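You operate a simulated robot arm through the tools that you are given. There is no shell and no other tool. Be economical: measure what you need, move in short steps, check, and stop when the job is done.

The job below is to be done with a simulated robot arm. You get a single attempt, and the scene is never put back.

TASK
Swap the black footed post on the yellow square for the silver one.
Fine: stand the old one in the STANDS bin; set the new one down about 3 cm short of the two pins and slide it up to them; leave the clamp closed on it. Set down upright: what you pick out.

It is judged by the outcome, as a careful person would: the job done as asked, and still so three seconds after it is handed in. It fails if anything else is knocked over, pushed out of place, dropped, spilled or broken.

THE ROBOT
A 7-joint arm with a two-finger parallel gripper on a trunk, on a base that drives. Base frame: it is fixed to the floor where the robot stands at the start and does not move with it; the origin is under the middle of the robot, x ahead of it, y to its left, z up; the surface under the hand at the start is at about z = 898. Lengths are in mm, angles in degrees, forces in N, time in s.
With the tool pointing down near the work surface it reaches from about 520 to 960 mm from the robot's upright axis, wherever it stands. Its first joint turns from -166.0 to 166.0 degrees. Places, roughly: blue bin marked STANDS [800, -300, 900]; blue holder [1000, 0, 900]; blue holder knob [1000, 0, 1000]; orange clamp [700, 0, 900]; red holder [800, 0, 900]; red holder knob [800, 0, 1000]; yellow square on the table [700, 0, 900]. Payload 3.91 kg.
The TCP is the grasp point between the finger pads, 30 mm short of the fingertips. In the tool frame z runs along the fingers and y along their closing line. Largest opening 110 mm; finger width 20, thickness 10; the body of the gripper, 48 by 112 mm, starts 55 mm behind the TCP.
Orientation is that of the tool frame in the base frame, as a unit quaternion [x, y, z, w]. With the fingers straight down and closing along the base's y, the tool's x points along the base's -x, its y along +y and its z along -z.

THE INTERFACE
- The arm moves only by the tool servo_tool. Its argument "deltas" is a list of rows, each an object of numbers (a shift or turn left out is 0, a gripper value left out holds the last): "dx", "dy", "dz": the shift along the tool's x, y, z in mm; "wx", "wy", "wz": the turn, a rotation vector about the tool's x, y, z in degrees; "gripper": the opening, from 0 (shut) to 1 (fully open). In form: [{"dx": .., "dy": .., "dz": .., "wx": .., "wy": .., "wz": .., "gripper": ..}, ...]. A call has 1 to 10 rows; each row is the pose to reach, as a shift and turn from the pose commanded when the call began, along the tool's axes at that moment. A row lasts 0.2 s, in which the tool goes at most 50 mm and 8.6 degrees; a call with a longer step from one row to the next is refused whole, and so is a gripper value outside its range. Where a pose cannot be reached the arm comes as near as it can. A force on the tool above 40 N (or 10 N above the force at the start of the call, whichever is more), or a blocked arm, ends the call early, and 0.2 s more pass. Each finger travels about 72 mm/s and halts on what it meets, pressing with about 27 N; the grip force reading is that of the motor and also rises with nothing between the fingers. The clock runs only during rows and for 0.2 s after the last one: add rows that repeat a pose to give the fingers time. The reply holds the time, the measured pose of the TCP, the force on the tool along the base axes, the opening and the grip force, in the units named above and with some noise, with the torque about the TCP (base axes, N m) and any sound that the robot's microphone picked up.
- Cameras (640 x 400 px; columns grow to the right, rows downward): "scene" is now at [253.7, -21.1, 1434.6]; the picture's right is [-0.24, -0.97, 0.00], its down [-0.59, 0.15, -0.79] and it looks along [0.77, -0.19, -0.61] (base axes); focal length 266 px, centre (320, 200). "wrist" rides on the gripper at [72, 17, -103] in the tool frame; the picture's right is [-0.23, 0.97, 0.00], its down [-0.76, -0.18, -0.62] and it looks along [-0.61, -0.14, 0.78] (tool axes); focal length 222 px, centre (320, 200). There is no depth. A picture from a camera that has moved, and an enlarged one, comes with that camera's place and axes in the base frame and with its lens.
- camera(camera): a new picture of that camera. It takes no simulated time.
- slide_trunk(by): slides the trunk up (or, below 0, down) by that many mm; the arm and the scene camera ride with it, the base frame stays. It gives what a move gives, with no picture.
- roll_base(legs): drives the robot by 1 to 6 legs, each [ahead, left, turn to the left] in mm, mm and degrees, along the robot's own axes; the way and the turn of a leg run together, so that a leg with both is an arc; at most 1500 mm and 180 degrees a leg. The arm and the cameras ride along, it lands a little off, and it stops where it bumps. It gives what a move gives.
- aim_head(pan, tilt): turns the head with the scene camera to pan (to the left, within 86 degrees either way) and tilt (down, from -29 to 69), counted from straight ahead of the robot. It gives what a move gives.
- zoom(camera, box): a new picture of the part [left, top, right, bottom] of that camera's present view, enlarged. It takes no simulated time.
- job_done(): hands the job in; it is judged then, once.

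Go step by step. Nothing tells you exact positions but the pictures and the camera data: compare them with the known pose of the tool, close in by small moves and look again before you grip or let go. The budget is 120 turns and 90 pictures, counting those below and the enlarged ones. Unless the task says otherwise, let go and move clear before handing in, and close with one line.

The tools are called after "Request:" as name(argument=value, ...) on one line, values as JSON. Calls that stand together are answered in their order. servo_tool: Moves the arm, as the interface text tells. Its arguments: {"type":"object","properties":{"deltas":{"type":"array","items":{"type":"object","properties":{"dx":{"type":"number"},"dy":{"type":"number"},"dz":{"type":"number"},"wx":{"type":"number"},"wy":{"type":"number"},"wz":{"type":"number"},"gripper":{"type":"number"}}}}},"required":["deltas"]} The other tools are called the same way: slide_trunk (by) slides the trunk up or down; roll_base (legs) drives the base; aim_head (pan, tilt) turns the head that bears the scene camera; camera (camera) takes a picture; zoom (camera, box) takes an enlarged picture of a part of a camera's view; job_done () hands the job in.

At the start:

```text
time_s: 0.0
tcp_pos: [548.3, -39.7, 1183.9]
ee_rot: [0.0, 1.0, 0.0, 0.0]
contact_force: [-0.2, 0.6, 0.7]
ft_torque: [-0.01, -0.01, -0.01]
opening: 110.1
grip_force: 0.0
trunk travel left (down, up): [-625.0, 57.0]
robot x, y, heading: [-1.4, 0.2, -0.2]
head pan, tilt: [-13.9, 37.8]
```

scene: 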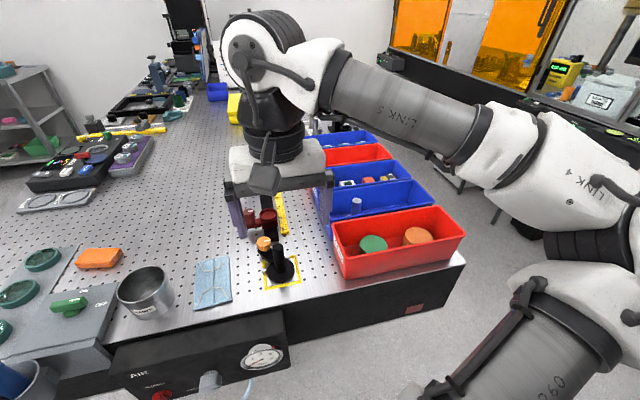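
wrist: 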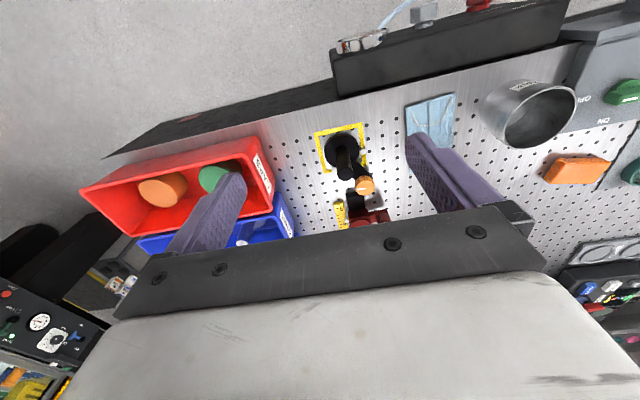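

I see the black post on the yellow square with a clamp beside it and bins to the right; the arm hides part of the table. I'll zoom in on both views.

Request:
zoom(camera="scene", box=[220, 170, 340, 300])

Request:
zoom(camera="wrist", box=[240, 80, 460, 240])

Request:
zoom(camera="scene", box=[300, 110, 480, 290])

```text
3.08 times, centred on (280, 235) of scene
camera zoom: at [253.7, -21.1, 1434.6], right [-0.24, -0.97, 0.0], down [-0.59, 0.15, -0.79], along [0.77, -0.19, -0.61], focal length 820 px, centre (443, 92)
```

zoom: 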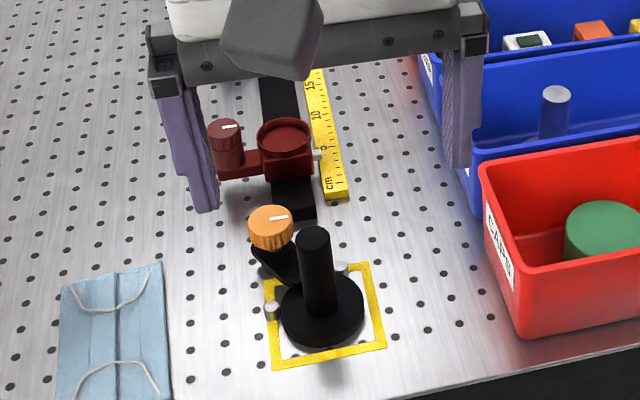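

```text
2.50 times, centred on (350, 160) of wrist
camera zoom: at [476.5, -22.7, 1287.8], right [0.23, 0.97, 0.0], down [0.76, -0.18, 0.62], along [0.61, -0.14, -0.78], focal length 555 px, centre (245, 300)
```

zoom: 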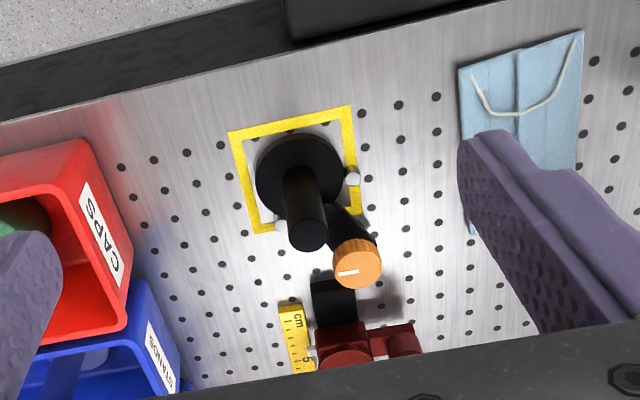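

```text
2.22 times, centred on (390, 200) of scene
camera zoom: at [253.7, -21.1, 1434.6], right [-0.24, -0.97, 0.0], down [-0.59, 0.15, -0.79], along [0.77, -0.19, -0.61], focal length 592 px, centre (164, 200)
```

zoom: 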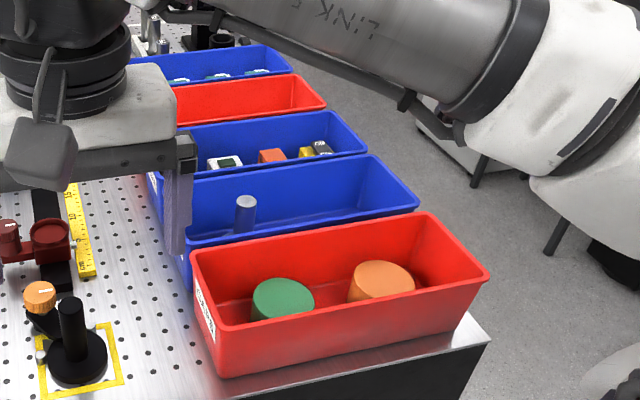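

A silver post stands in the STANDS bin, but the arm hides the area beyond. I'll move the arm up and left to clear the view.

Request:
servo_tool(deltas=[{"dz": -40}, {"dz": -60, "dy": 40}, {"dz": -60, "dy": 85}, {"dz": -60, "dy": 130}, {"dz": -60, "dy": 175}, {"dz": -60, "dy": 220}, {"dz": -60, "dy": 265}, {"dz": -60, "dy": 300}])

Request:
camera(camera="scene")

```text
time_s: 1.8
tcp_pos: [547.0, 260.7, 1243.9]
ee_rot: [0.001, 1.0, 0.0, 0.0]
contact_force: [-1.1, 0.2, 0.1]
ft_torque: [0.02, 0.03, -0.02]
opening: 110.2
grip_force: 0.1
trunk travel left (down, up): [-625.0, 57.0]
robot x, y, heading: [-2.4, -2.7, 0.1]
head pan, tilt: [-13.9, 37.8]
```

```text
84 pictures are left
camera scene: at [253.7, -20.5, 1434.6], right [-0.24, -0.97, 0.0], down [-0.59, 0.15, -0.79], along [0.77, -0.19, -0.61], focal length 266 px, centre (320, 200)
```

scene: 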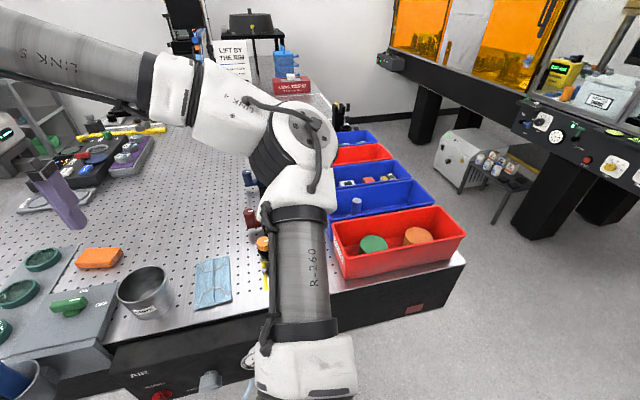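

The arm still blocks the middle, so I'll swing it to the right side instead.

Request:
servo_tool(deltas=[{"dy": -50}, {"dy": -100}, {"dy": -150}, {"dy": -200}, {"dy": -250}, {"dy": -300}, {"dy": -350}, {"dy": -400}, {"dy": -450}, {"dy": -500}])

Request:
servo_tool(deltas=[{"dy": -50}, {"dy": -100}, {"dy": -150}, {"dy": -200}])

Request:
camera(camera="scene")

Request:
camera(camera="wrist")

```text
time_s: 4.0
tcp_pos: [548.8, -240.2, 1241.8]
ee_rot: [-0.002, 1.0, 0.005, 0.0]
contact_force: [-0.9, 0.7, 0.5]
ft_torque: [-0.02, -0.05, 0.01]
opening: 110.0
grip_force: 0.0
trunk travel left (down, up): [-625.0, 57.0]
robot x, y, heading: [1.2, -3.5, -0.0]
head pan, tilt: [-13.9, 37.8]
```

```text
time_s: 5.0
tcp_pos: [549.5, -323.4, 1217.2]
ee_rot: [0.003, 1.0, -0.001, 0.001]
contact_force: [-0.4, -0.1, -0.4]
ft_torque: [-0.02, 0.0, 0.0]
opening: 110.3
grip_force: 0.1
out of reach, approached as far as the arm can: row 2, 3, 4
trunk travel left (down, up): [-625.0, 57.0]
robot x, y, heading: [-2.0, -2.2, 0.0]
head pan, tilt: [-13.9, 37.8]
```

```text
83 pictures are left
camera scene: at [253.7, -20.9, 1434.6], right [-0.24, -0.97, 0.0], down [-0.59, 0.15, -0.79], along [0.77, -0.19, -0.61], focal length 266 px, centre (320, 200)
```

scene: 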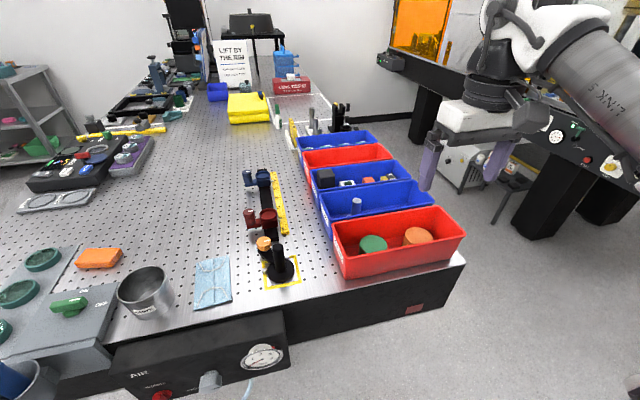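

```text
82 pictures are left
camera wrist: at [478.1, -305.3, 1320.2], right [0.23, 0.97, 0.0], down [0.76, -0.18, 0.63], along [0.61, -0.15, -0.78], focal length 222 px, centre (320, 200)
```

wrist: 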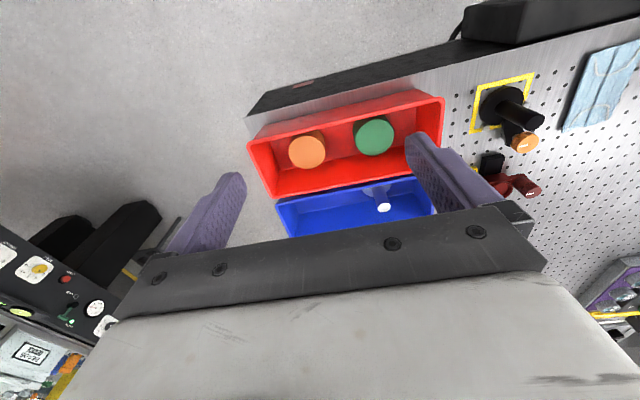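

Request:
zoom(camera="scene", box=[230, 160, 330, 300])

Request:
zoom(camera="scene", box=[280, 90, 440, 230])

Request:
zoom(camera="scene", box=[220, 60, 380, 160])

Request:
zoom(camera="wrist", box=[260, 60, 560, 250])

```text
2.86 times, centred on (280, 230) of scene
camera zoom: at [253.7, -20.9, 1434.6], right [-0.24, -0.97, 0.0], down [-0.59, 0.15, -0.79], along [0.77, -0.19, -0.61], focal length 762 px, centre (434, 114)
```

zoom: 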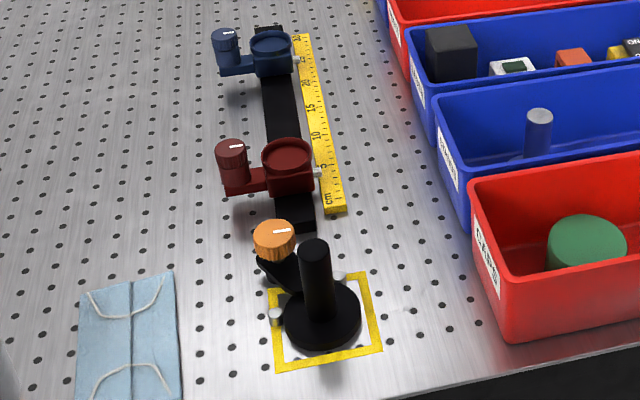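

```text
2.86 times, centred on (360, 160) of scene
camera zoom: at [253.7, -20.9, 1434.6], right [-0.24, -0.97, 0.0], down [-0.59, 0.15, -0.79], along [0.77, -0.19, -0.61], focal length 762 px, centre (206, 314)
```

zoom: 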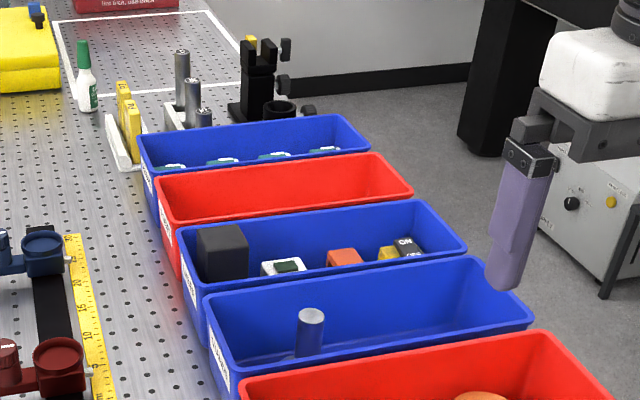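

```text
4.00 times, centred on (300, 110) of scene
camera zoom: at [253.7, -20.9, 1434.6], right [-0.24, -0.97, 0.0], down [-0.59, 0.15, -0.79], along [0.77, -0.19, -0.61], focal length 1066 px, centre (400, 560)
```

zoom: 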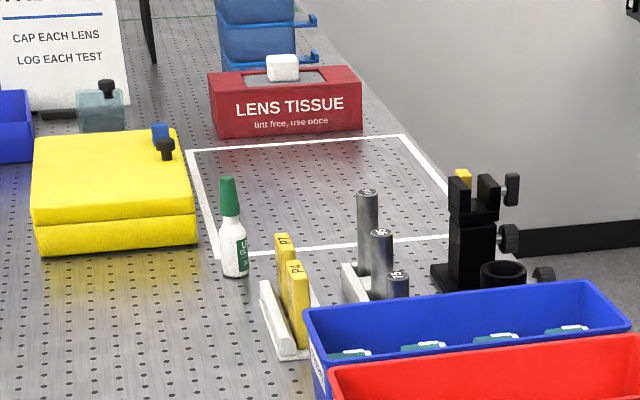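

```text
2.11 times, centred on (410, 155) of wrist
camera zoom: at [478.1, -305.3, 1320.2], right [0.23, 0.97, 0.0], down [0.76, -0.18, 0.63], along [0.61, -0.15, -0.78], focal length 468 px, centre (130, 295)
```

zoom: 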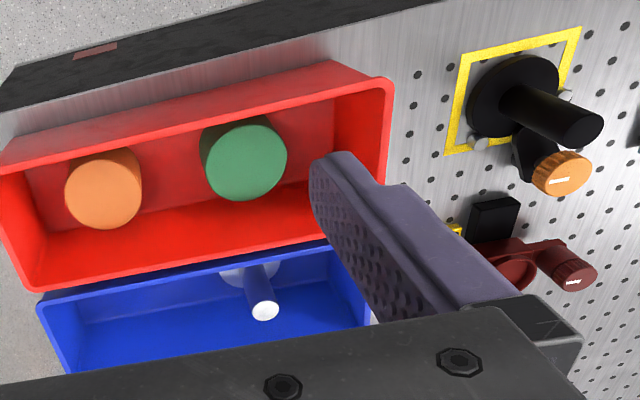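

The silver footed post is in the STANDS bin. The black post stands at about (666,-26), its top at about z 996, with pins at about (708,-47) and (680,14). I'll take a closer look at the clamp.

Request:
servo_tool(deltas=[{"dy": 45}, {"dy": 90}, {"dy": 135, "dz": 10}, {"dy": 180, "dz": 30}, {"dy": 225, "dz": 50, "dx": -10}, {"dy": 265, "dz": 75, "dx": -20}, {"dy": 300, "dz": 100, "dx": -30}, {"dy": 323, "dz": 130, "dx": -40}, {"dy": 323, "dz": 150, "dx": -45}])

Request:
camera(camera="wrist")

```text
refused: row 5 steps farther than a row can; nothing moved
```

```text
77 pictures are left
camera wrist: at [478.1, -305.3, 1320.2], right [0.23, 0.97, 0.0], down [0.76, -0.18, 0.63], along [0.61, -0.15, -0.78], focal length 222 px, centre (320, 200)
```

wrist: 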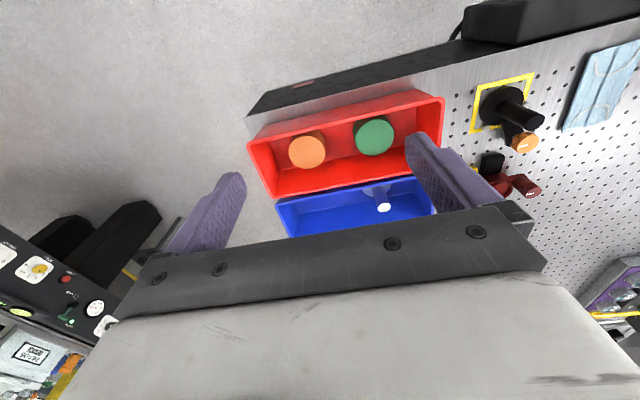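

A step was too long, so I'll retry with smaller ones.

Request:
servo_tool(deltas=[{"dy": 45}, {"dy": 90}, {"dy": 130, "dz": 15}, {"dy": 170, "dz": 30}, {"dy": 210, "dz": 50, "dx": -10}, {"dy": 250, "dz": 70, "dx": -20}, {"dy": 285, "dz": 95, "dx": -30}, {"dy": 310, "dz": 125, "dx": -40}, {"dy": 323, "dz": 155, "dx": -50}])

Request:
camera(camera="wrist")

```text
time_s: 7.0
tcp_pos: [600.7, -0.5, 1061.5]
ee_rot: [0.0, 1.0, 0.0, 0.0]
contact_force: [0.6, 0.9, 0.3]
ft_torque: [0.01, 0.01, 0.0]
opening: 110.0
grip_force: 0.1
trunk travel left (down, up): [-625.0, 57.0]
robot x, y, heading: [-1.9, 0.8, -0.2]
head pan, tilt: [-13.9, 37.8]
```

```text
76 pictures are left
camera wrist: at [529.2, 16.5, 1165.4], right [0.23, 0.97, 0.0], down [0.76, -0.18, 0.62], along [0.61, -0.14, -0.78], focal length 222 px, centre (320, 200)
```

wrist: 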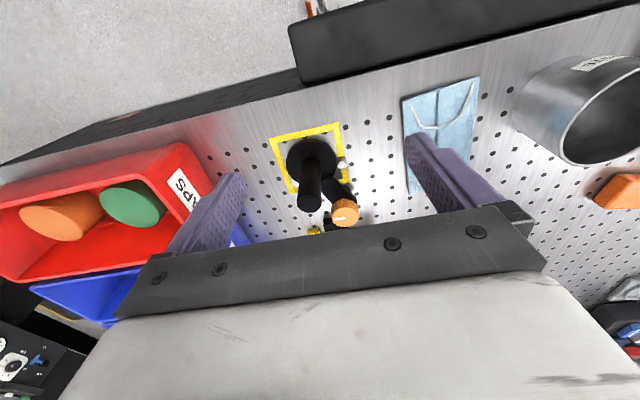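

Request:
zoom(camera="wrist", box=[260, 110, 390, 240])

Request:
zoom(camera="scene", box=[245, 220, 315, 300])

```text
3.08 times, centred on (325, 175) of wrist
camera zoom: at [529.2, 16.5, 1165.4], right [0.23, 0.97, 0.0], down [0.76, -0.18, 0.62], along [0.61, -0.14, -0.78], focal length 684 px, centre (305, 277)
```

zoom: 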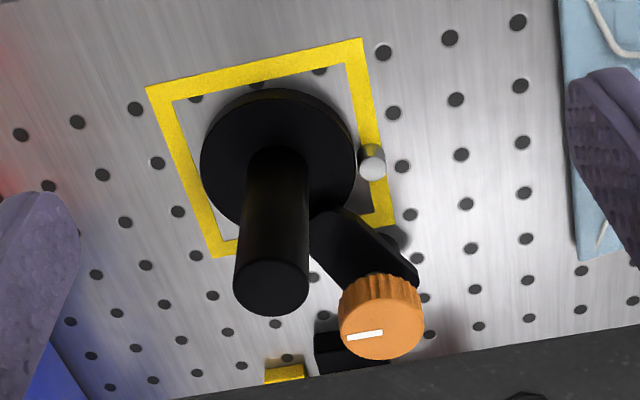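

```text
5.00 times, centred on (280, 260) of scene
camera zoom: at [254.0, -21.0, 1434.6], right [-0.24, -0.97, 0.0], down [-0.6, 0.15, -0.79], along [0.77, -0.19, -0.61], focal length 1333 px, centre (520, -100)
```

zoom: 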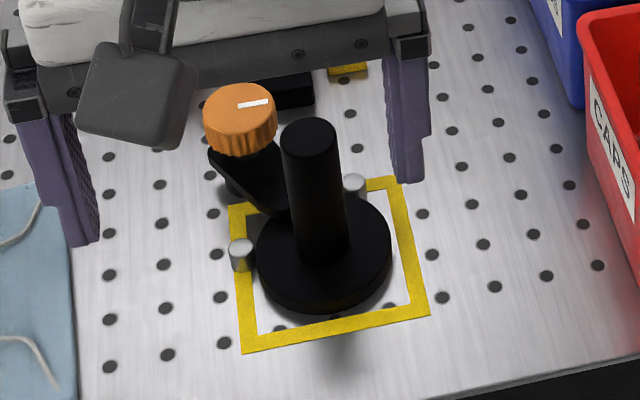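

The clamp is a black arm lying on the foot, with the orange knob above it at about (745,5), knob top at about z 940. I'll go above the knob and check the alignment.

Request:
servo_tool(deltas=[{"dx": -40, "dy": 1}, {"dx": -80, "dy": 3}, {"dx": -120, "dy": 5}, {"dx": -144, "dy": 5.5, "dz": 10}, {"dx": -144, "dy": 5.5, "dz": 45}])

Request:
camera(camera="wrist")

Request:
camera(camera="scene")

```text
time_s: 8.2
tcp_pos: [743.7, 3.5, 1017.0]
ee_rot: [0.0, 1.0, 0.0, 0.0]
contact_force: [0.0, -0.5, -0.5]
ft_torque: [0.04, -0.01, -0.02]
opening: 110.1
grip_force: 0.1
trunk travel left (down, up): [-625.0, 57.0]
robot x, y, heading: [-1.2, -0.7, 0.4]
head pan, tilt: [-13.9, 37.8]
```

```text
73 pictures are left
camera wrist: at [672.5, 21.1, 1120.5], right [0.23, 0.97, 0.0], down [0.76, -0.18, 0.62], along [0.61, -0.14, -0.78], focal length 222 px, centre (320, 200)
```

wrist: 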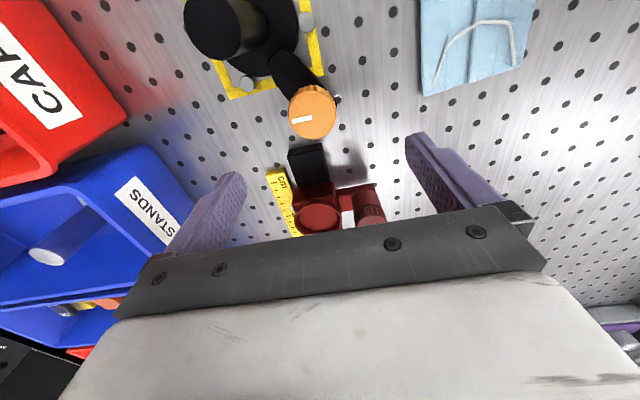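

```text
72 pictures are left
camera scene: at [254.0, -21.2, 1434.6], right [-0.24, -0.97, 0.0], down [-0.59, 0.15, -0.79], along [0.77, -0.19, -0.61], focal length 266 px, centre (320, 200)
```

scene: 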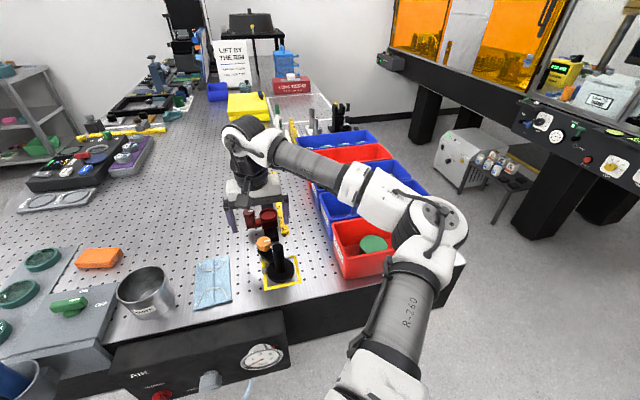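

Request:
zoom(camera="wrist", box=[180, 0, 400, 240])

```text
1.67 times, centred on (290, 120) of wrist
camera zoom: at [672.5, 21.1, 1120.5], right [0.23, 0.97, 0.0], down [0.76, -0.18, 0.62], along [0.61, -0.14, -0.78], focal length 370 px, centre (370, 333)
```

zoom: 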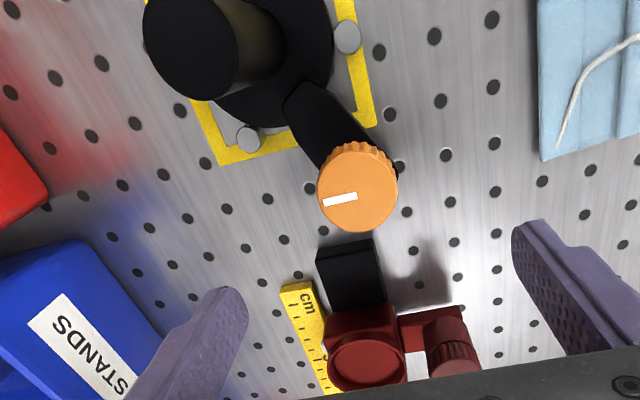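

Comparing the views puts the knob top at about (721,5,965). I'll narrow the gripper, lower it over the knob and check.

Request:
servo_tool(deltas=[{"dx": 12, "dy": 1, "gripper": 0.58}, {"dx": 22.5, "dy": 1.5}, {"dx": 22.5, "dy": 1.5}, {"dx": 22.5, "dy": 1.5, "dz": 10}])

Request:
zoom(camera="wrist", box=[180, 0, 460, 240])

```text
time_s: 9.2
tcp_pos: [722.1, 5.6, 1008.6]
ee_rot: [0.0, 1.0, 0.0, 0.0]
contact_force: [-0.4, 0.1, -0.4]
ft_torque: [0.02, 0.01, 0.0]
opening: 63.8
grip_force: 0.2
trunk travel left (down, up): [-625.0, 57.0]
robot x, y, heading: [2.3, -2.3, 0.3]
head pan, tilt: [-13.9, 37.8]
```

```text
1.67 times, centred on (320, 120) of wrist
camera zoom: at [650.4, 22.7, 1111.3], right [0.23, 0.97, 0.0], down [0.76, -0.18, 0.62], along [0.61, -0.14, -0.78], focal length 370 px, centre (320, 333)
```

zoom: 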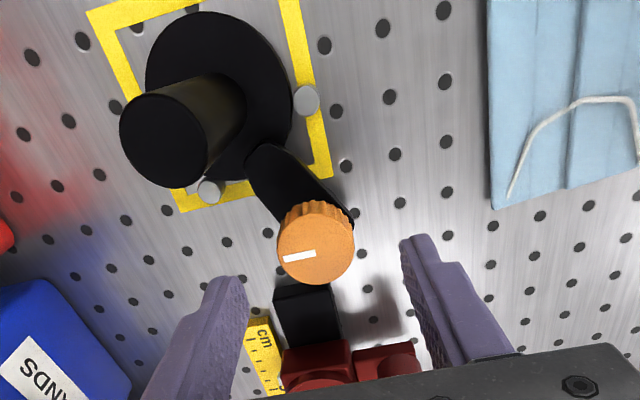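

The knob lies centred under the tool at (720,5.6). I'll lower the gripper and close on it.

Request:
servo_tool(deltas=[{"dx": 1, "dz": 12}, {"dx": 1, "dz": 24}, {"dx": 1, "dz": 36}, {"dx": 1, "dz": 36, "gripper": 0.25}, {"dx": 1, "dz": 36, "gripper": 0.25}, {"dx": 1, "dz": 36, "gripper": 0.25}])

Request:
zoom(camera="wrist", box=[180, 0, 460, 240])

```text
time_s: 10.6
tcp_pos: [719.7, 3.9, 971.5]
ee_rot: [0.0, 1.0, -0.001, 0.001]
contact_force: [-1.6, -12.5, -3.5]
ft_torque: [-0.34, -0.26, -0.02]
opening: 33.7
grip_force: 44.8
trunk travel left (down, up): [-625.0, 57.0]
robot x, y, heading: [4.2, -2.0, 0.2]
head pan, tilt: [-13.9, 37.8]
```

```text
1.67 times, centred on (320, 120) of wrist
camera zoom: at [649.1, 21.3, 1075.0], right [0.23, 0.97, 0.0], down [0.76, -0.18, 0.62], along [0.61, -0.14, -0.78], focal length 370 px, centre (320, 333)
```

zoom: 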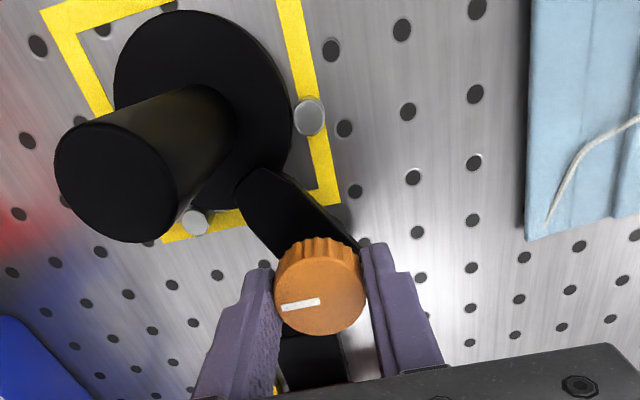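

The knob is gripped with a small side load in y. I'll turn it counter-clockwise (seen from above), easing y slightly.

Request:
servo_tool(deltas=[{"dy": -1.3}, {"dy": -1.3, "wz": -8}, {"dy": -1.3, "wz": -16}, {"dy": -1.3, "wz": -24}, {"dy": -1.3, "wz": -32}, {"dy": -1.3, "wz": -40}])

Request:
camera(camera="wrist")

```text
time_s: 12.0
tcp_pos: [719.7, 4.5, 970.4]
ee_rot: [-0.343, 0.939, 0.001, 0.0]
contact_force: [-2.9, -11.3, -5.8]
ft_torque: [-0.25, 0.3, -0.04]
opening: 33.4
grip_force: 44.8
trunk travel left (down, up): [-625.0, 57.0]
robot x, y, heading: [-2.6, 2.0, 0.0]
head pan, tilt: [-13.9, 37.8]
```

```text
68 pictures are left
camera wrist: at [655.3, -29.8, 1075.0], right [-0.45, 0.89, 0.0], down [0.7, 0.35, 0.62], along [0.55, 0.28, -0.78], focal length 222 px, centre (320, 200)
```

wrist: 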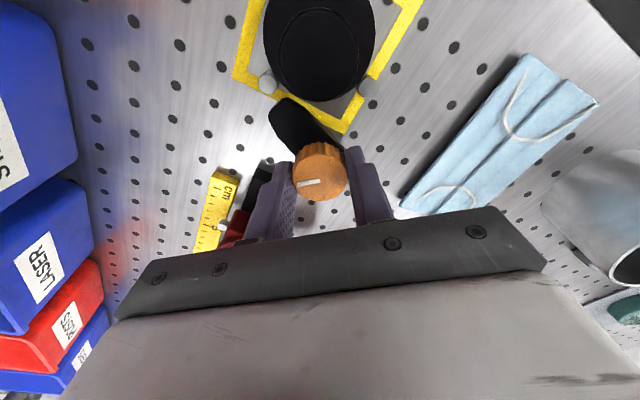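

Request:
zoom(camera="wrist", box=[220, 0, 440, 220])

```text
1.82 times, centred on (330, 110) of wrist
camera zoom: at [655.3, -29.8, 1075.0], right [-0.45, 0.89, 0.0], down [0.7, 0.35, 0.62], along [0.55, 0.28, -0.78], focal length 404 px, centre (302, 364)
```

zoom: 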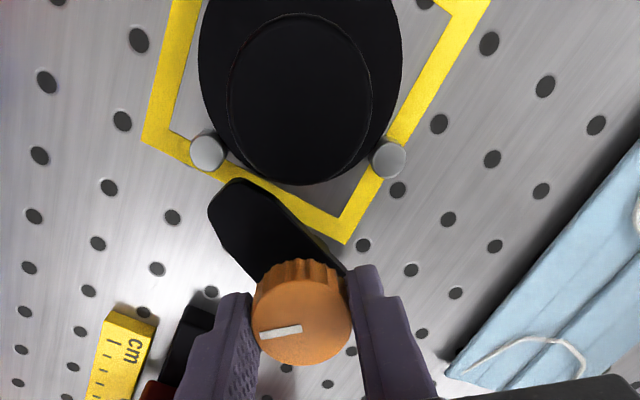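

The clamp arm swings with the knob and is already off the foot. I'll turn it about 40° more for clearance.

Request:
servo_tool(deltas=[{"wz": -8}, {"wz": -16}, {"wz": -24}, {"wz": -32}, {"wz": -40}, {"wz": -48}])

Request:
zoom(camera="wrist", box=[200, 0, 440, 240])

```text
time_s: 13.1
tcp_pos: [719.6, 4.4, 976.0]
ee_rot: [-0.396, 0.918, -0.023, 0.001]
contact_force: [3.9, 1.2, -10.5]
ft_torque: [0.07, -0.08, -0.05]
opening: 33.7
grip_force: 44.9
out of reach, approached as far as the arm can: row 1, 2, 3, 4, 5
trunk travel left (down, up): [-625.0, 57.0]
robot x, y, heading: [0.1, 2.4, 0.1]
head pan, tilt: [-13.9, 37.8]
stopped in row 5: the force on the tool passed its limit at 104 N (the readings are from after the stop); the commanded pose is now the measured one
```

```text
1.67 times, centred on (320, 120) of wrist
camera zoom: at [655.8, -32.5, 1080.3], right [-0.55, 0.83, -0.05], down [0.64, 0.46, 0.62], along [0.54, 0.31, -0.79], focal length 370 px, centre (320, 333)
```

zoom: 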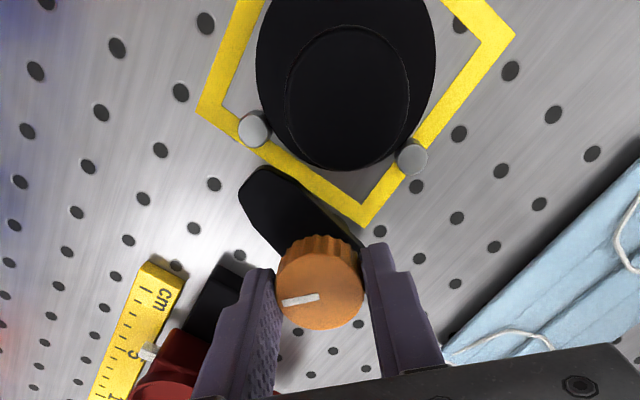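

The arm hit a joint limit at about 47°. I'll let go, lift, level the tool, turn back and take a fresh grip.

Request:
servo_tool(deltas=[{"gripper": 0.5}, {"gripper": 0.5}, {"gripper": 0.5, "dz": -20, "wx": -1.2, "wy": -0.5}, {"gripper": 0.5, "dz": -40, "wx": -2.46, "wy": -0.94}])

Request:
servo_tool(deltas=[{"wz": 8}, {"wz": 16}, {"wz": 24}, {"wz": 32}, {"wz": 40}, {"wz": 48}, {"wz": 56}, {"wz": 64}, {"wz": 70}])

Request:
zoom(camera="wrist", box=[180, 0, 460, 240])

```text
time_s: 14.1
tcp_pos: [715.9, 4.8, 1018.7]
ee_rot: [-0.397, 0.918, -0.001, 0.002]
contact_force: [0.2, -0.2, 0.2]
ft_torque: [0.01, -0.01, 0.03]
opening: 55.0
grip_force: 0.0
trunk travel left (down, up): [-625.0, 57.0]
robot x, y, heading: [-0.7, 1.2, 0.1]
head pan, tilt: [-13.9, 37.8]
```

```text
time_s: 16.1
tcp_pos: [716.6, 5.6, 1017.8]
ee_rot: [0.203, 0.979, 0.0, 0.001]
contact_force: [0.2, -0.6, -0.4]
ft_torque: [-0.05, -0.01, -0.02]
opening: 55.2
grip_force: 0.0
trunk travel left (down, up): [-625.0, 57.0]
robot x, y, heading: [-1.3, -1.4, -0.1]
head pan, tilt: [-13.9, 37.8]
```

```text
1.67 times, centred on (320, 120) of wrist
camera zoom: at [658.0, 50.1, 1121.3], right [0.6, 0.8, 0.0], down [0.63, -0.46, 0.62], along [0.5, -0.37, -0.78], focal length 370 px, centre (320, 333)
```

zoom: 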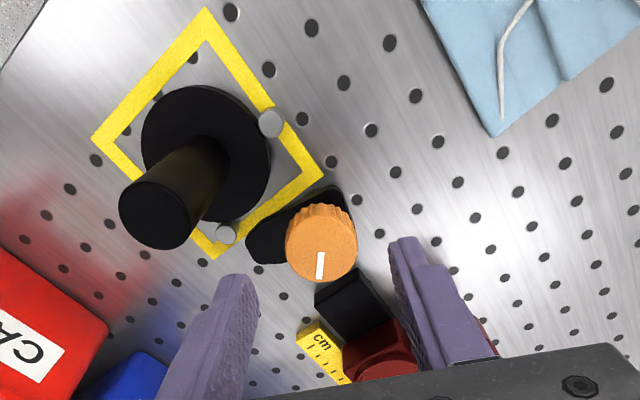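

Now a fresh grip at this yaw, then turn the knob further counter-clockwise.

Request:
servo_tool(deltas=[{"dx": -3.4, "dy": 0.6}, {"dx": -3.4, "dy": 0.6, "dz": 20}, {"dx": -3.4, "dy": 0.6, "dz": 35}, {"dx": -3.4, "dy": 0.6, "dz": 46}, {"dx": -3.4, "dy": 0.6, "dz": 46, "gripper": 0.25}, {"dx": -3.4, "dy": 0.6, "dz": 46, "gripper": 0.25}, {"dx": -3.4, "dy": 0.6, "dz": 46, "gripper": 0.25}])

Request:
servo_tool(deltas=[{"wz": -8}, {"wz": -16}, {"wz": -24}, {"wz": -32}, {"wz": -40}, {"wz": -46}])

Request:
zoom(camera="wrist", box=[180, 0, 460, 240])

```text
time_s: 17.7
tcp_pos: [720.8, 4.0, 971.9]
ee_rot: [0.202, 0.979, -0.001, 0.0]
contact_force: [-4.7, -6.9, -2.4]
ft_torque: [-0.33, -0.19, 0.01]
opening: 33.3
grip_force: 45.0
trunk travel left (down, up): [-625.0, 57.0]
robot x, y, heading: [-1.1, 3.6, -0.0]
head pan, tilt: [-13.9, 37.8]
```

```text
time_s: 19.1
tcp_pos: [721.5, 4.2, 972.3]
ee_rot: [-0.198, 0.98, -0.001, 0.0]
contact_force: [1.1, -7.9, -4.7]
ft_torque: [-0.3, 0.19, -0.29]
opening: 33.7
grip_force: 44.5
trunk travel left (down, up): [-625.0, 57.0]
robot x, y, heading: [-0.4, -5.6, 0.2]
head pan, tilt: [-13.9, 37.8]
```

```text
1.67 times, centred on (320, 120) of wrist
camera zoom: at [648.9, -8.0, 1075.2], right [-0.17, 0.99, 0.0], down [0.77, 0.13, 0.63], along [0.62, 0.1, -0.78], focal length 370 px, centre (320, 333)
```

zoom: 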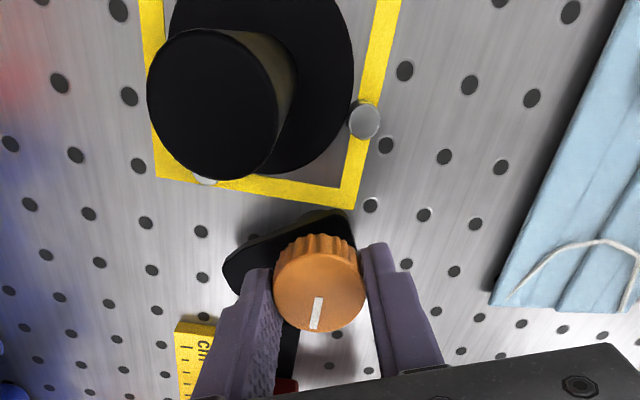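

The knob has turned 90° and the arm is well clear of the foot. I'll release it, lift and go look at the STANDS bin.

Request:
servo_tool(deltas=[{"gripper": 0.5}, {"gripper": 0.5}, {"dz": -25}, {"dz": -60}, {"dz": -100}, {"dz": -140}])

Request:
zoom(camera="wrist", box=[180, 0, 460, 240])

```text
time_s: 20.5
tcp_pos: [720.2, 5.3, 1111.9]
ee_rot: [-0.197, 0.98, -0.001, 0.002]
contact_force: [-0.6, -0.3, -0.4]
ft_torque: [0.0, -0.01, 0.02]
opening: 54.9
grip_force: 0.0
trunk travel left (down, up): [-625.0, 57.0]
robot x, y, heading: [2.2, 0.2, 0.1]
head pan, tilt: [-13.9, 37.8]
```

```text
1.67 times, centred on (320, 120) of wrist
camera zoom: at [647.7, -7.2, 1215.8], right [-0.17, 0.99, 0.0], down [0.77, 0.13, 0.62], along [0.62, 0.1, -0.78], focal length 370 px, centre (320, 333)
```

zoom: 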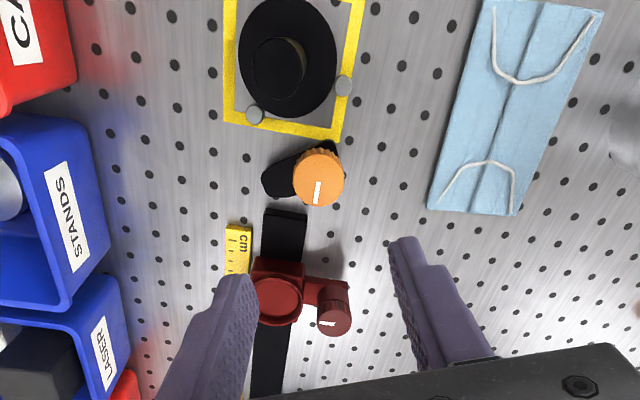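

The clamp is open, and I have a good view from above. Post is at about (663,-27) and pins are at (700,-47) and (672,12). Next I'll look into the STANDS bin.

Request:
servo_tool(deltas=[{"dx": 12, "dy": -37, "dz": -10, "wz": 3.8}, {"dx": 24, "dy": -75, "dz": -20, "wz": 7.6}, {"dx": 36, "dy": -112, "dz": -38, "wz": 11.4}, {"dx": 48, "dy": -150, "dz": -38, "wz": 15.2}, {"dx": 60, "dy": -187, "dz": -38, "wz": 19}, {"dx": 72, "dy": -224, "dz": -38, "wz": 22.8}])

Request:
camera(camera="wrist")

```text
time_s: 21.9
tcp_pos: [740.8, -232.1, 1150.1]
ee_rot: [0.001, 1.0, -0.001, 0.001]
contact_force: [-0.3, -1.2, -0.4]
ft_torque: [0.01, -0.02, 0.0]
opening: 54.8
grip_force: 0.1
trunk travel left (down, up): [-625.0, 57.0]
robot x, y, heading: [-1.9, 0.7, 0.4]
head pan, tilt: [-13.9, 37.8]
```

```text
62 pictures are left
camera wrist: at [669.0, -213.3, 1252.4], right [0.23, 0.97, 0.0], down [0.76, -0.18, 0.62], along [0.61, -0.14, -0.78], focal length 222 px, centre (320, 200)
```

wrist: 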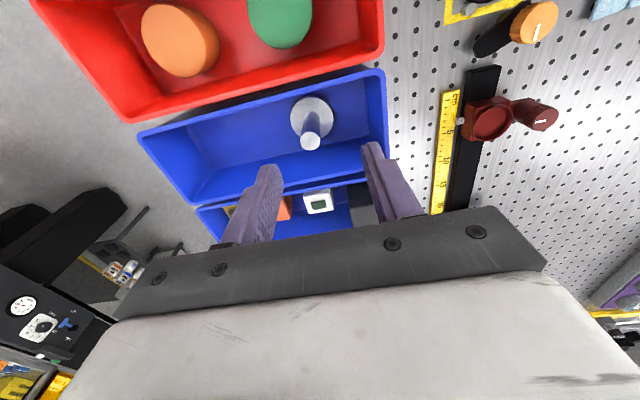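

Request:
zoom(camera="wrist", box=[130, 60, 400, 220])

Request:
zoom(camera="scene", box=[310, 160, 450, 260])

```text
2.37 times, centred on (265, 140) of wrist
camera zoom: at [669.0, -213.3, 1252.4], right [0.23, 0.97, 0.0], down [0.76, -0.18, 0.62], along [0.61, -0.14, -0.78], focal length 526 px, centre (450, 342)
```

zoom: 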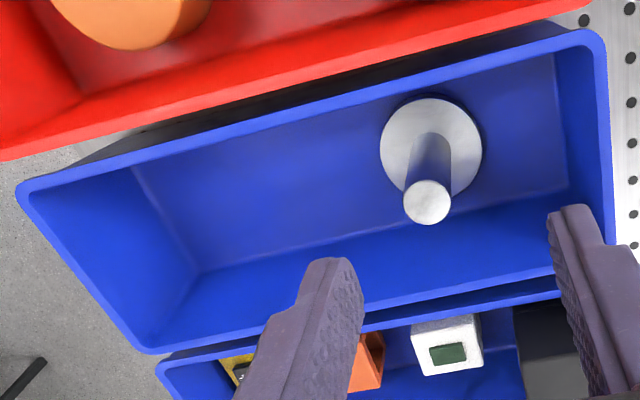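

```text
4.00 times, centred on (380, 210) of scene
camera zoom: at [253.6, -21.2, 1434.6], right [-0.24, -0.97, 0.0], down [-0.59, 0.15, -0.79], along [0.77, -0.19, -0.61], focal length 1066 px, centre (80, 160)
```

zoom: 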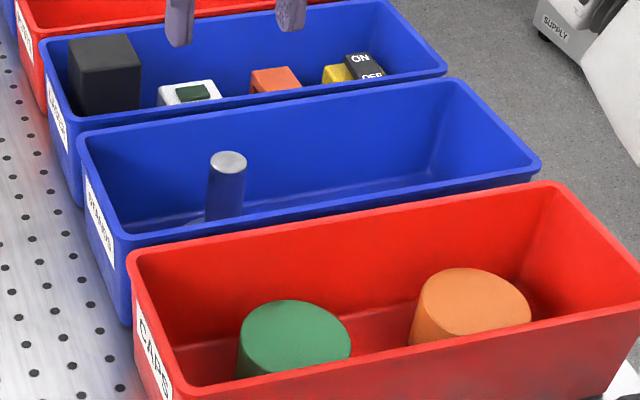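

The silver post stands at about (776,-250), top at about z 1001, with free room in the bin near (786,-350). The bin rim is at about z 990. Next I'll go above the black post.

Request:
servo_tool(deltas=[{"dx": 15, "dy": 40, "dz": 0, "gripper": 0.6}, {"dx": 30, "dy": 80, "dz": 15}, {"dx": 45, "dy": 120, "dz": 35}, {"dx": 60, "dy": 160, "dz": 55}, {"dx": 78, "dy": 195, "dz": 75}, {"dx": 78, "dy": 205.5, "dz": 110}])

Request:
camera(camera="wrist")

```text
time_s: 23.3
tcp_pos: [662.7, -23.8, 1036.7]
ee_rot: [0.001, 1.0, 0.0, 0.0]
contact_force: [-0.5, -0.2, 0.1]
ft_torque: [0.03, 0.02, -0.01]
opening: 66.0
grip_force: 0.0
trunk travel left (down, up): [-625.0, 57.0]
robot x, y, heading: [-2.8, 1.2, -0.0]
head pan, tilt: [-13.9, 37.8]
```

```text
59 pictures are left
camera wrist: at [591.3, -6.8, 1141.4], right [0.23, 0.97, 0.0], down [0.76, -0.18, 0.62], along [0.61, -0.14, -0.78], focal length 222 px, centre (320, 200)
```

wrist: 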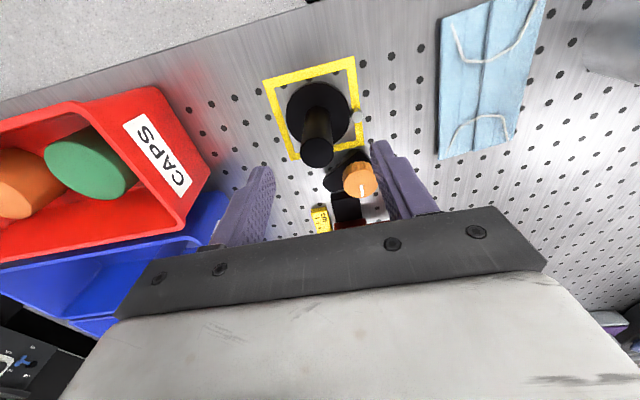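

The post top is centred under the tool. I'll lower and grip it gently.

Request:
servo_tool(deltas=[{"dy": -1.5, "dz": 20}, {"dy": -1.5, "dz": 40}, {"dy": -1.5, "dz": 56}, {"dy": -1.5, "dz": 56, "gripper": 0.3}, {"dy": -1.5, "dz": 56, "gripper": 0.14}, {"dy": -1.5, "dz": 56, "gripper": 0.14}, {"dy": -1.5, "dz": 56, "gripper": 0.14}])

Request:
camera(camera="wrist")

```text
time_s: 24.9
tcp_pos: [661.2, -24.4, 983.5]
ee_rot: [0.0, 1.0, -0.001, 0.001]
contact_force: [-0.8, -0.3, -0.1]
ft_torque: [0.0, 0.0, -0.01]
opening: 24.0
grip_force: 26.8
trunk travel left (down, up): [-625.0, 57.0]
robot x, y, heading: [-2.1, 0.9, 0.4]
head pan, tilt: [-13.9, 37.8]
```

```text
58 pictures are left
camera wrist: at [591.2, -8.2, 1086.6], right [0.23, 0.97, 0.0], down [0.76, -0.18, 0.62], along [0.61, -0.14, -0.78], focal length 222 px, centre (320, 200)
```

wrist: 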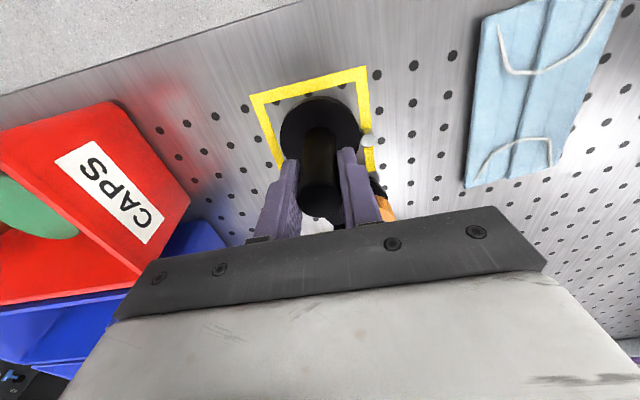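

Gripped at 24 mm with no side load. I'll lift it straight up.

Request:
servo_tool(deltas=[{"gripper": 0.05}, {"dz": -6, "gripper": 0.05}, {"dz": -20, "gripper": 0.05}, {"dz": -45, "gripper": 0.05}, {"dz": -80, "gripper": 0.05}, {"dz": -115, "gripper": 0.05}, {"dz": -150, "gripper": 0.05}])

Request:
camera(camera="scene")

```text
time_s: 26.5
tcp_pos: [662.2, -27.6, 1133.6]
ee_rot: [0.0, 1.0, -0.001, 0.001]
contact_force: [-0.4, -1.4, -1.9]
ft_torque: [-0.01, 0.01, 0.0]
opening: 24.0
grip_force: 26.7
trunk travel left (down, up): [-625.0, 57.0]
robot x, y, heading: [0.6, -1.9, 0.2]
head pan, tilt: [-13.9, 37.8]
```

```text
57 pictures are left
camera scene: at [253.5, -20.7, 1434.6], right [-0.24, -0.97, 0.0], down [-0.59, 0.15, -0.79], along [0.77, -0.19, -0.61], focal length 266 px, centre (320, 200)
```

scene: 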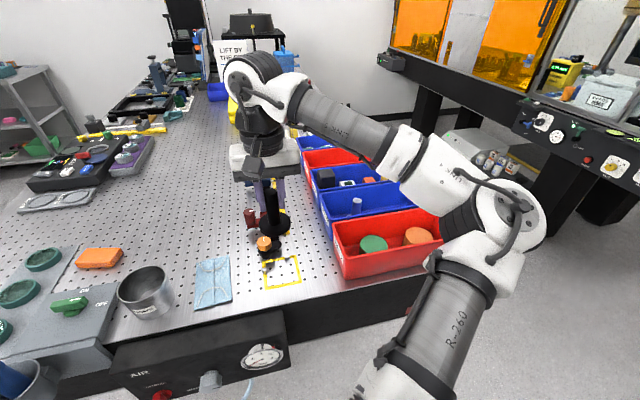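

The black post is up. I'll carry it over the STANDS bin to about (787,-350).

Request:
servo_tool(deltas=[{"dx": -8, "dy": -20}, {"dx": -24, "dy": -62}, {"dx": -40, "dy": -104}, {"dx": -56, "dy": -146}, {"dx": -72, "dy": -188}, {"dx": -88, "dy": -230}, {"dx": -104, "dy": -270}, {"dx": -118, "dy": -305}, {"dx": -125, "dy": -322}])

Request:
camera(camera="wrist")

Request:
camera(camera="scene")

```text
time_s: 28.5
tcp_pos: [758.4, -293.3, 1128.0]
ee_rot: [0.003, 1.0, 0.0, 0.001]
contact_force: [-0.2, -0.2, -1.9]
ft_torque: [-0.03, -0.02, -0.02]
opening: 24.0
grip_force: 26.9
out of reach, approached as far as the arm can: row 7, 8, 9
trunk travel left (down, up): [-625.0, 57.0]
robot x, y, heading: [-1.1, -0.6, -0.0]
head pan, tilt: [-13.9, 37.8]
```

```text
56 pictures are left
camera wrist: at [686.5, -276.0, 1231.3], right [0.23, 0.97, 0.0], down [0.76, -0.18, 0.63], along [0.61, -0.14, -0.78], focal length 222 px, centre (320, 200)
```

wrist: 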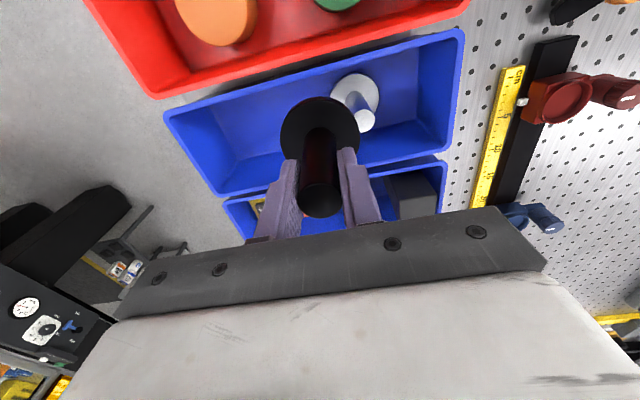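

```text
55 pictures are left
camera scene: at [254.0, -21.1, 1434.5], right [-0.24, -0.97, 0.0], down [-0.6, 0.15, -0.79], along [0.77, -0.19, -0.61], focal length 266 px, centre (320, 200)
```

scene: 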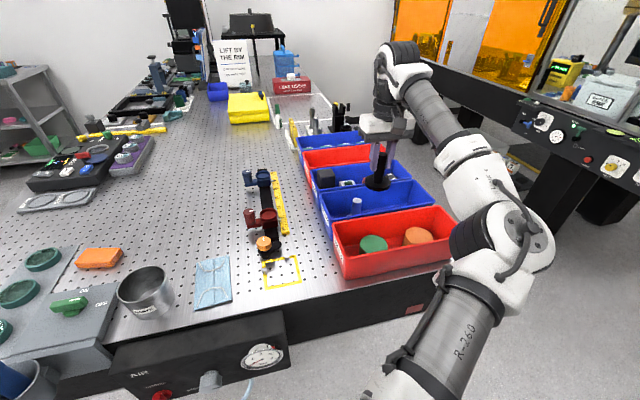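

Some joint is limited here with the yaw fixed. I'll turn the tool with the arm (clockwise) and try again.

Request:
servo_tool(deltas=[{"wz": 6}, {"wz": 12}, {"wz": 18}, {"wz": 24}])

```text
time_s: 29.5
tcp_pos: [757.2, -292.7, 1128.8]
ee_rot: [0.209, 0.978, 0.0, 0.001]
contact_force: [1.3, 0.3, -1.9]
ft_torque: [-0.01, 0.0, 0.0]
opening: 24.2
grip_force: 27.0
trunk travel left (down, up): [-625.0, 57.0]
robot x, y, heading: [0.7, 2.1, 0.2]
head pan, tilt: [-13.9, 37.8]
```

Request:
servo_tool(deltas=[{"dx": -17, "dy": -13}, {"dx": -34, "dy": -27}, {"dx": -49.8, "dy": -40.2}])

Request:
camera(camera="wrist")

Request:
camera(camera="scene")

```text
time_s: 30.3
tcp_pos: [786.7, -349.7, 1127.5]
ee_rot: [0.209, 0.978, 0.0, 0.001]
contact_force: [0.2, 2.0, -1.3]
ft_torque: [0.04, 0.02, 0.0]
opening: 23.8
grip_force: 26.9
trunk travel left (down, up): [-625.0, 57.0]
robot x, y, heading: [-3.5, 1.2, -0.0]
head pan, tilt: [-13.9, 37.8]
```

```text
54 pictures are left
camera wrist: at [729.0, -303.5, 1231.3], right [0.6, 0.8, 0.0], down [0.62, -0.47, 0.62], along [0.5, -0.38, -0.78], focal length 222 px, centre (320, 200)
```

wrist: 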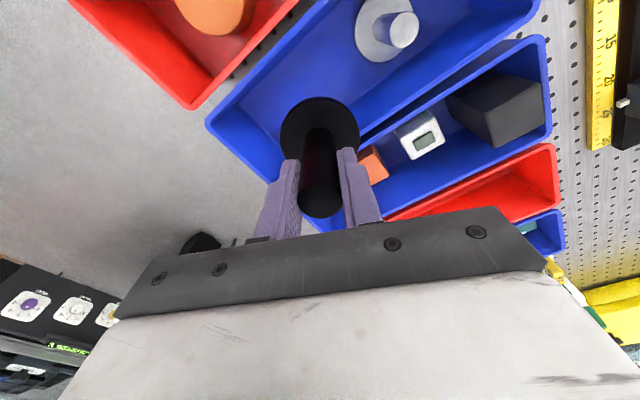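

```text
53 pictures are left
camera scene: at [254.0, -21.0, 1434.5], right [-0.24, -0.97, 0.0], down [-0.6, 0.15, -0.79], along [0.77, -0.19, -0.61], focal length 266 px, centre (320, 200)
```

scene: 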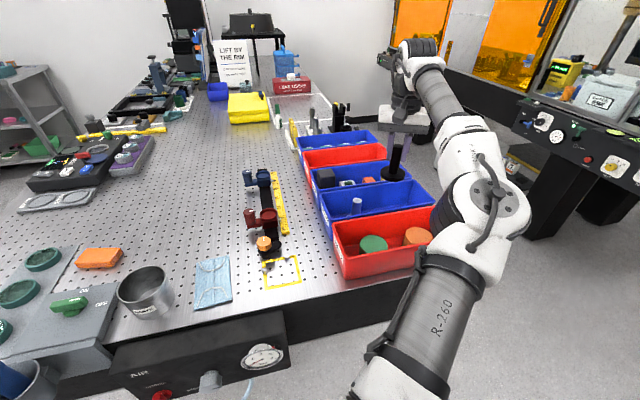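

Request:
zoom(camera="wrist", box=[200, 0, 500, 190])

```text
2.11 times, centred on (350, 95) of wrist
camera zoom: at [729.0, -303.5, 1231.3], right [0.6, 0.8, 0.0], down [0.62, -0.47, 0.62], along [0.5, -0.38, -0.78], focal length 468 px, centre (257, 421)
```

zoom: 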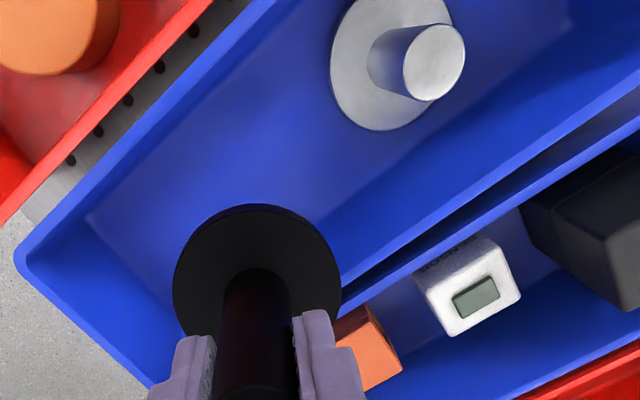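

The geometry fits: floor spans x of about 740–830, and the target is (787,-350). I'll lower the black post, watching the force.

Request:
servo_tool(deltas=[{"dz": 30}, {"dz": 60}, {"dz": 90}, {"dz": 115}, {"dz": 128}, {"dz": 134}])

Request:
camera(camera="wrist")

```text
time_s: 31.7
tcp_pos: [786.3, -348.3, 992.3]
ee_rot: [0.208, 0.978, 0.0, 0.001]
contact_force: [0.2, 0.5, -2.0]
ft_torque: [0.05, 0.01, -0.02]
opening: 24.1
grip_force: 27.6
trunk travel left (down, up): [-625.0, 57.0]
robot x, y, heading: [-2.6, -0.9, 0.1]
head pan, tilt: [-13.9, 37.8]
```

```text
51 pictures are left
camera wrist: at [728.6, -303.7, 1096.7], right [0.6, 0.8, 0.0], down [0.62, -0.47, 0.62], along [0.5, -0.38, -0.78], focal length 222 px, centre (320, 200)
```

wrist: 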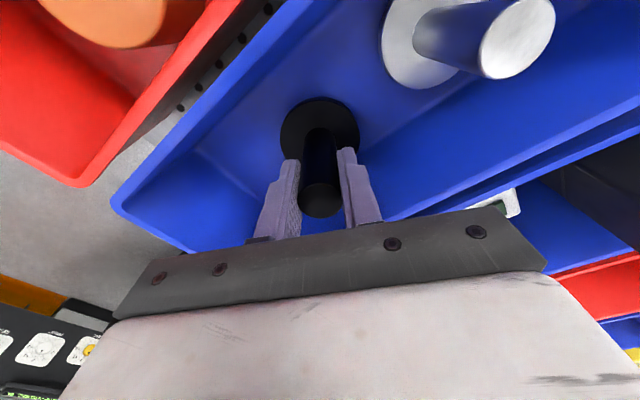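

I'll lower it the last few millimetres in fine steps until the force shows contact.

Request:
servo_tool(deltas=[{"dz": 2}, {"dz": 4}, {"dz": 5.5}])

```text
time_s: 32.5
tcp_pos: [786.7, -349.1, 988.4]
ee_rot: [0.208, 0.978, -0.001, 0.001]
contact_force: [0.6, 0.3, -2.6]
ft_torque: [0.0, 0.01, 0.02]
opening: 23.9
grip_force: 27.2
trunk travel left (down, up): [-625.0, 57.0]
robot x, y, heading: [1.0, 2.1, 0.1]
head pan, tilt: [-13.9, 37.8]
```

Request:
servo_tool(deltas=[{"dz": 1}, {"dz": 2}])

Request:
servo_tool(deltas=[{"dz": 0.7}, {"dz": 1.4}])

```text
time_s: 33.1
tcp_pos: [787.3, -348.3, 987.6]
ee_rot: [0.208, 0.978, -0.001, 0.002]
contact_force: [-0.1, 0.3, 0.9]
ft_torque: [0.04, 0.09, 0.0]
opening: 24.1
grip_force: 26.7
trunk travel left (down, up): [-625.0, 57.0]
robot x, y, heading: [0.4, 1.8, 0.3]
head pan, tilt: [-13.9, 37.8]
```

```text
time_s: 33.7
tcp_pos: [785.8, -349.5, 986.6]
ee_rot: [0.208, 0.978, -0.001, 0.003]
contact_force: [2.3, -0.3, 9.7]
ft_torque: [0.06, 0.14, -0.03]
opening: 23.8
grip_force: 27.4
trunk travel left (down, up): [-625.0, 57.0]
robot x, y, heading: [-1.1, 0.7, 0.0]
head pan, tilt: [-13.9, 37.8]
```

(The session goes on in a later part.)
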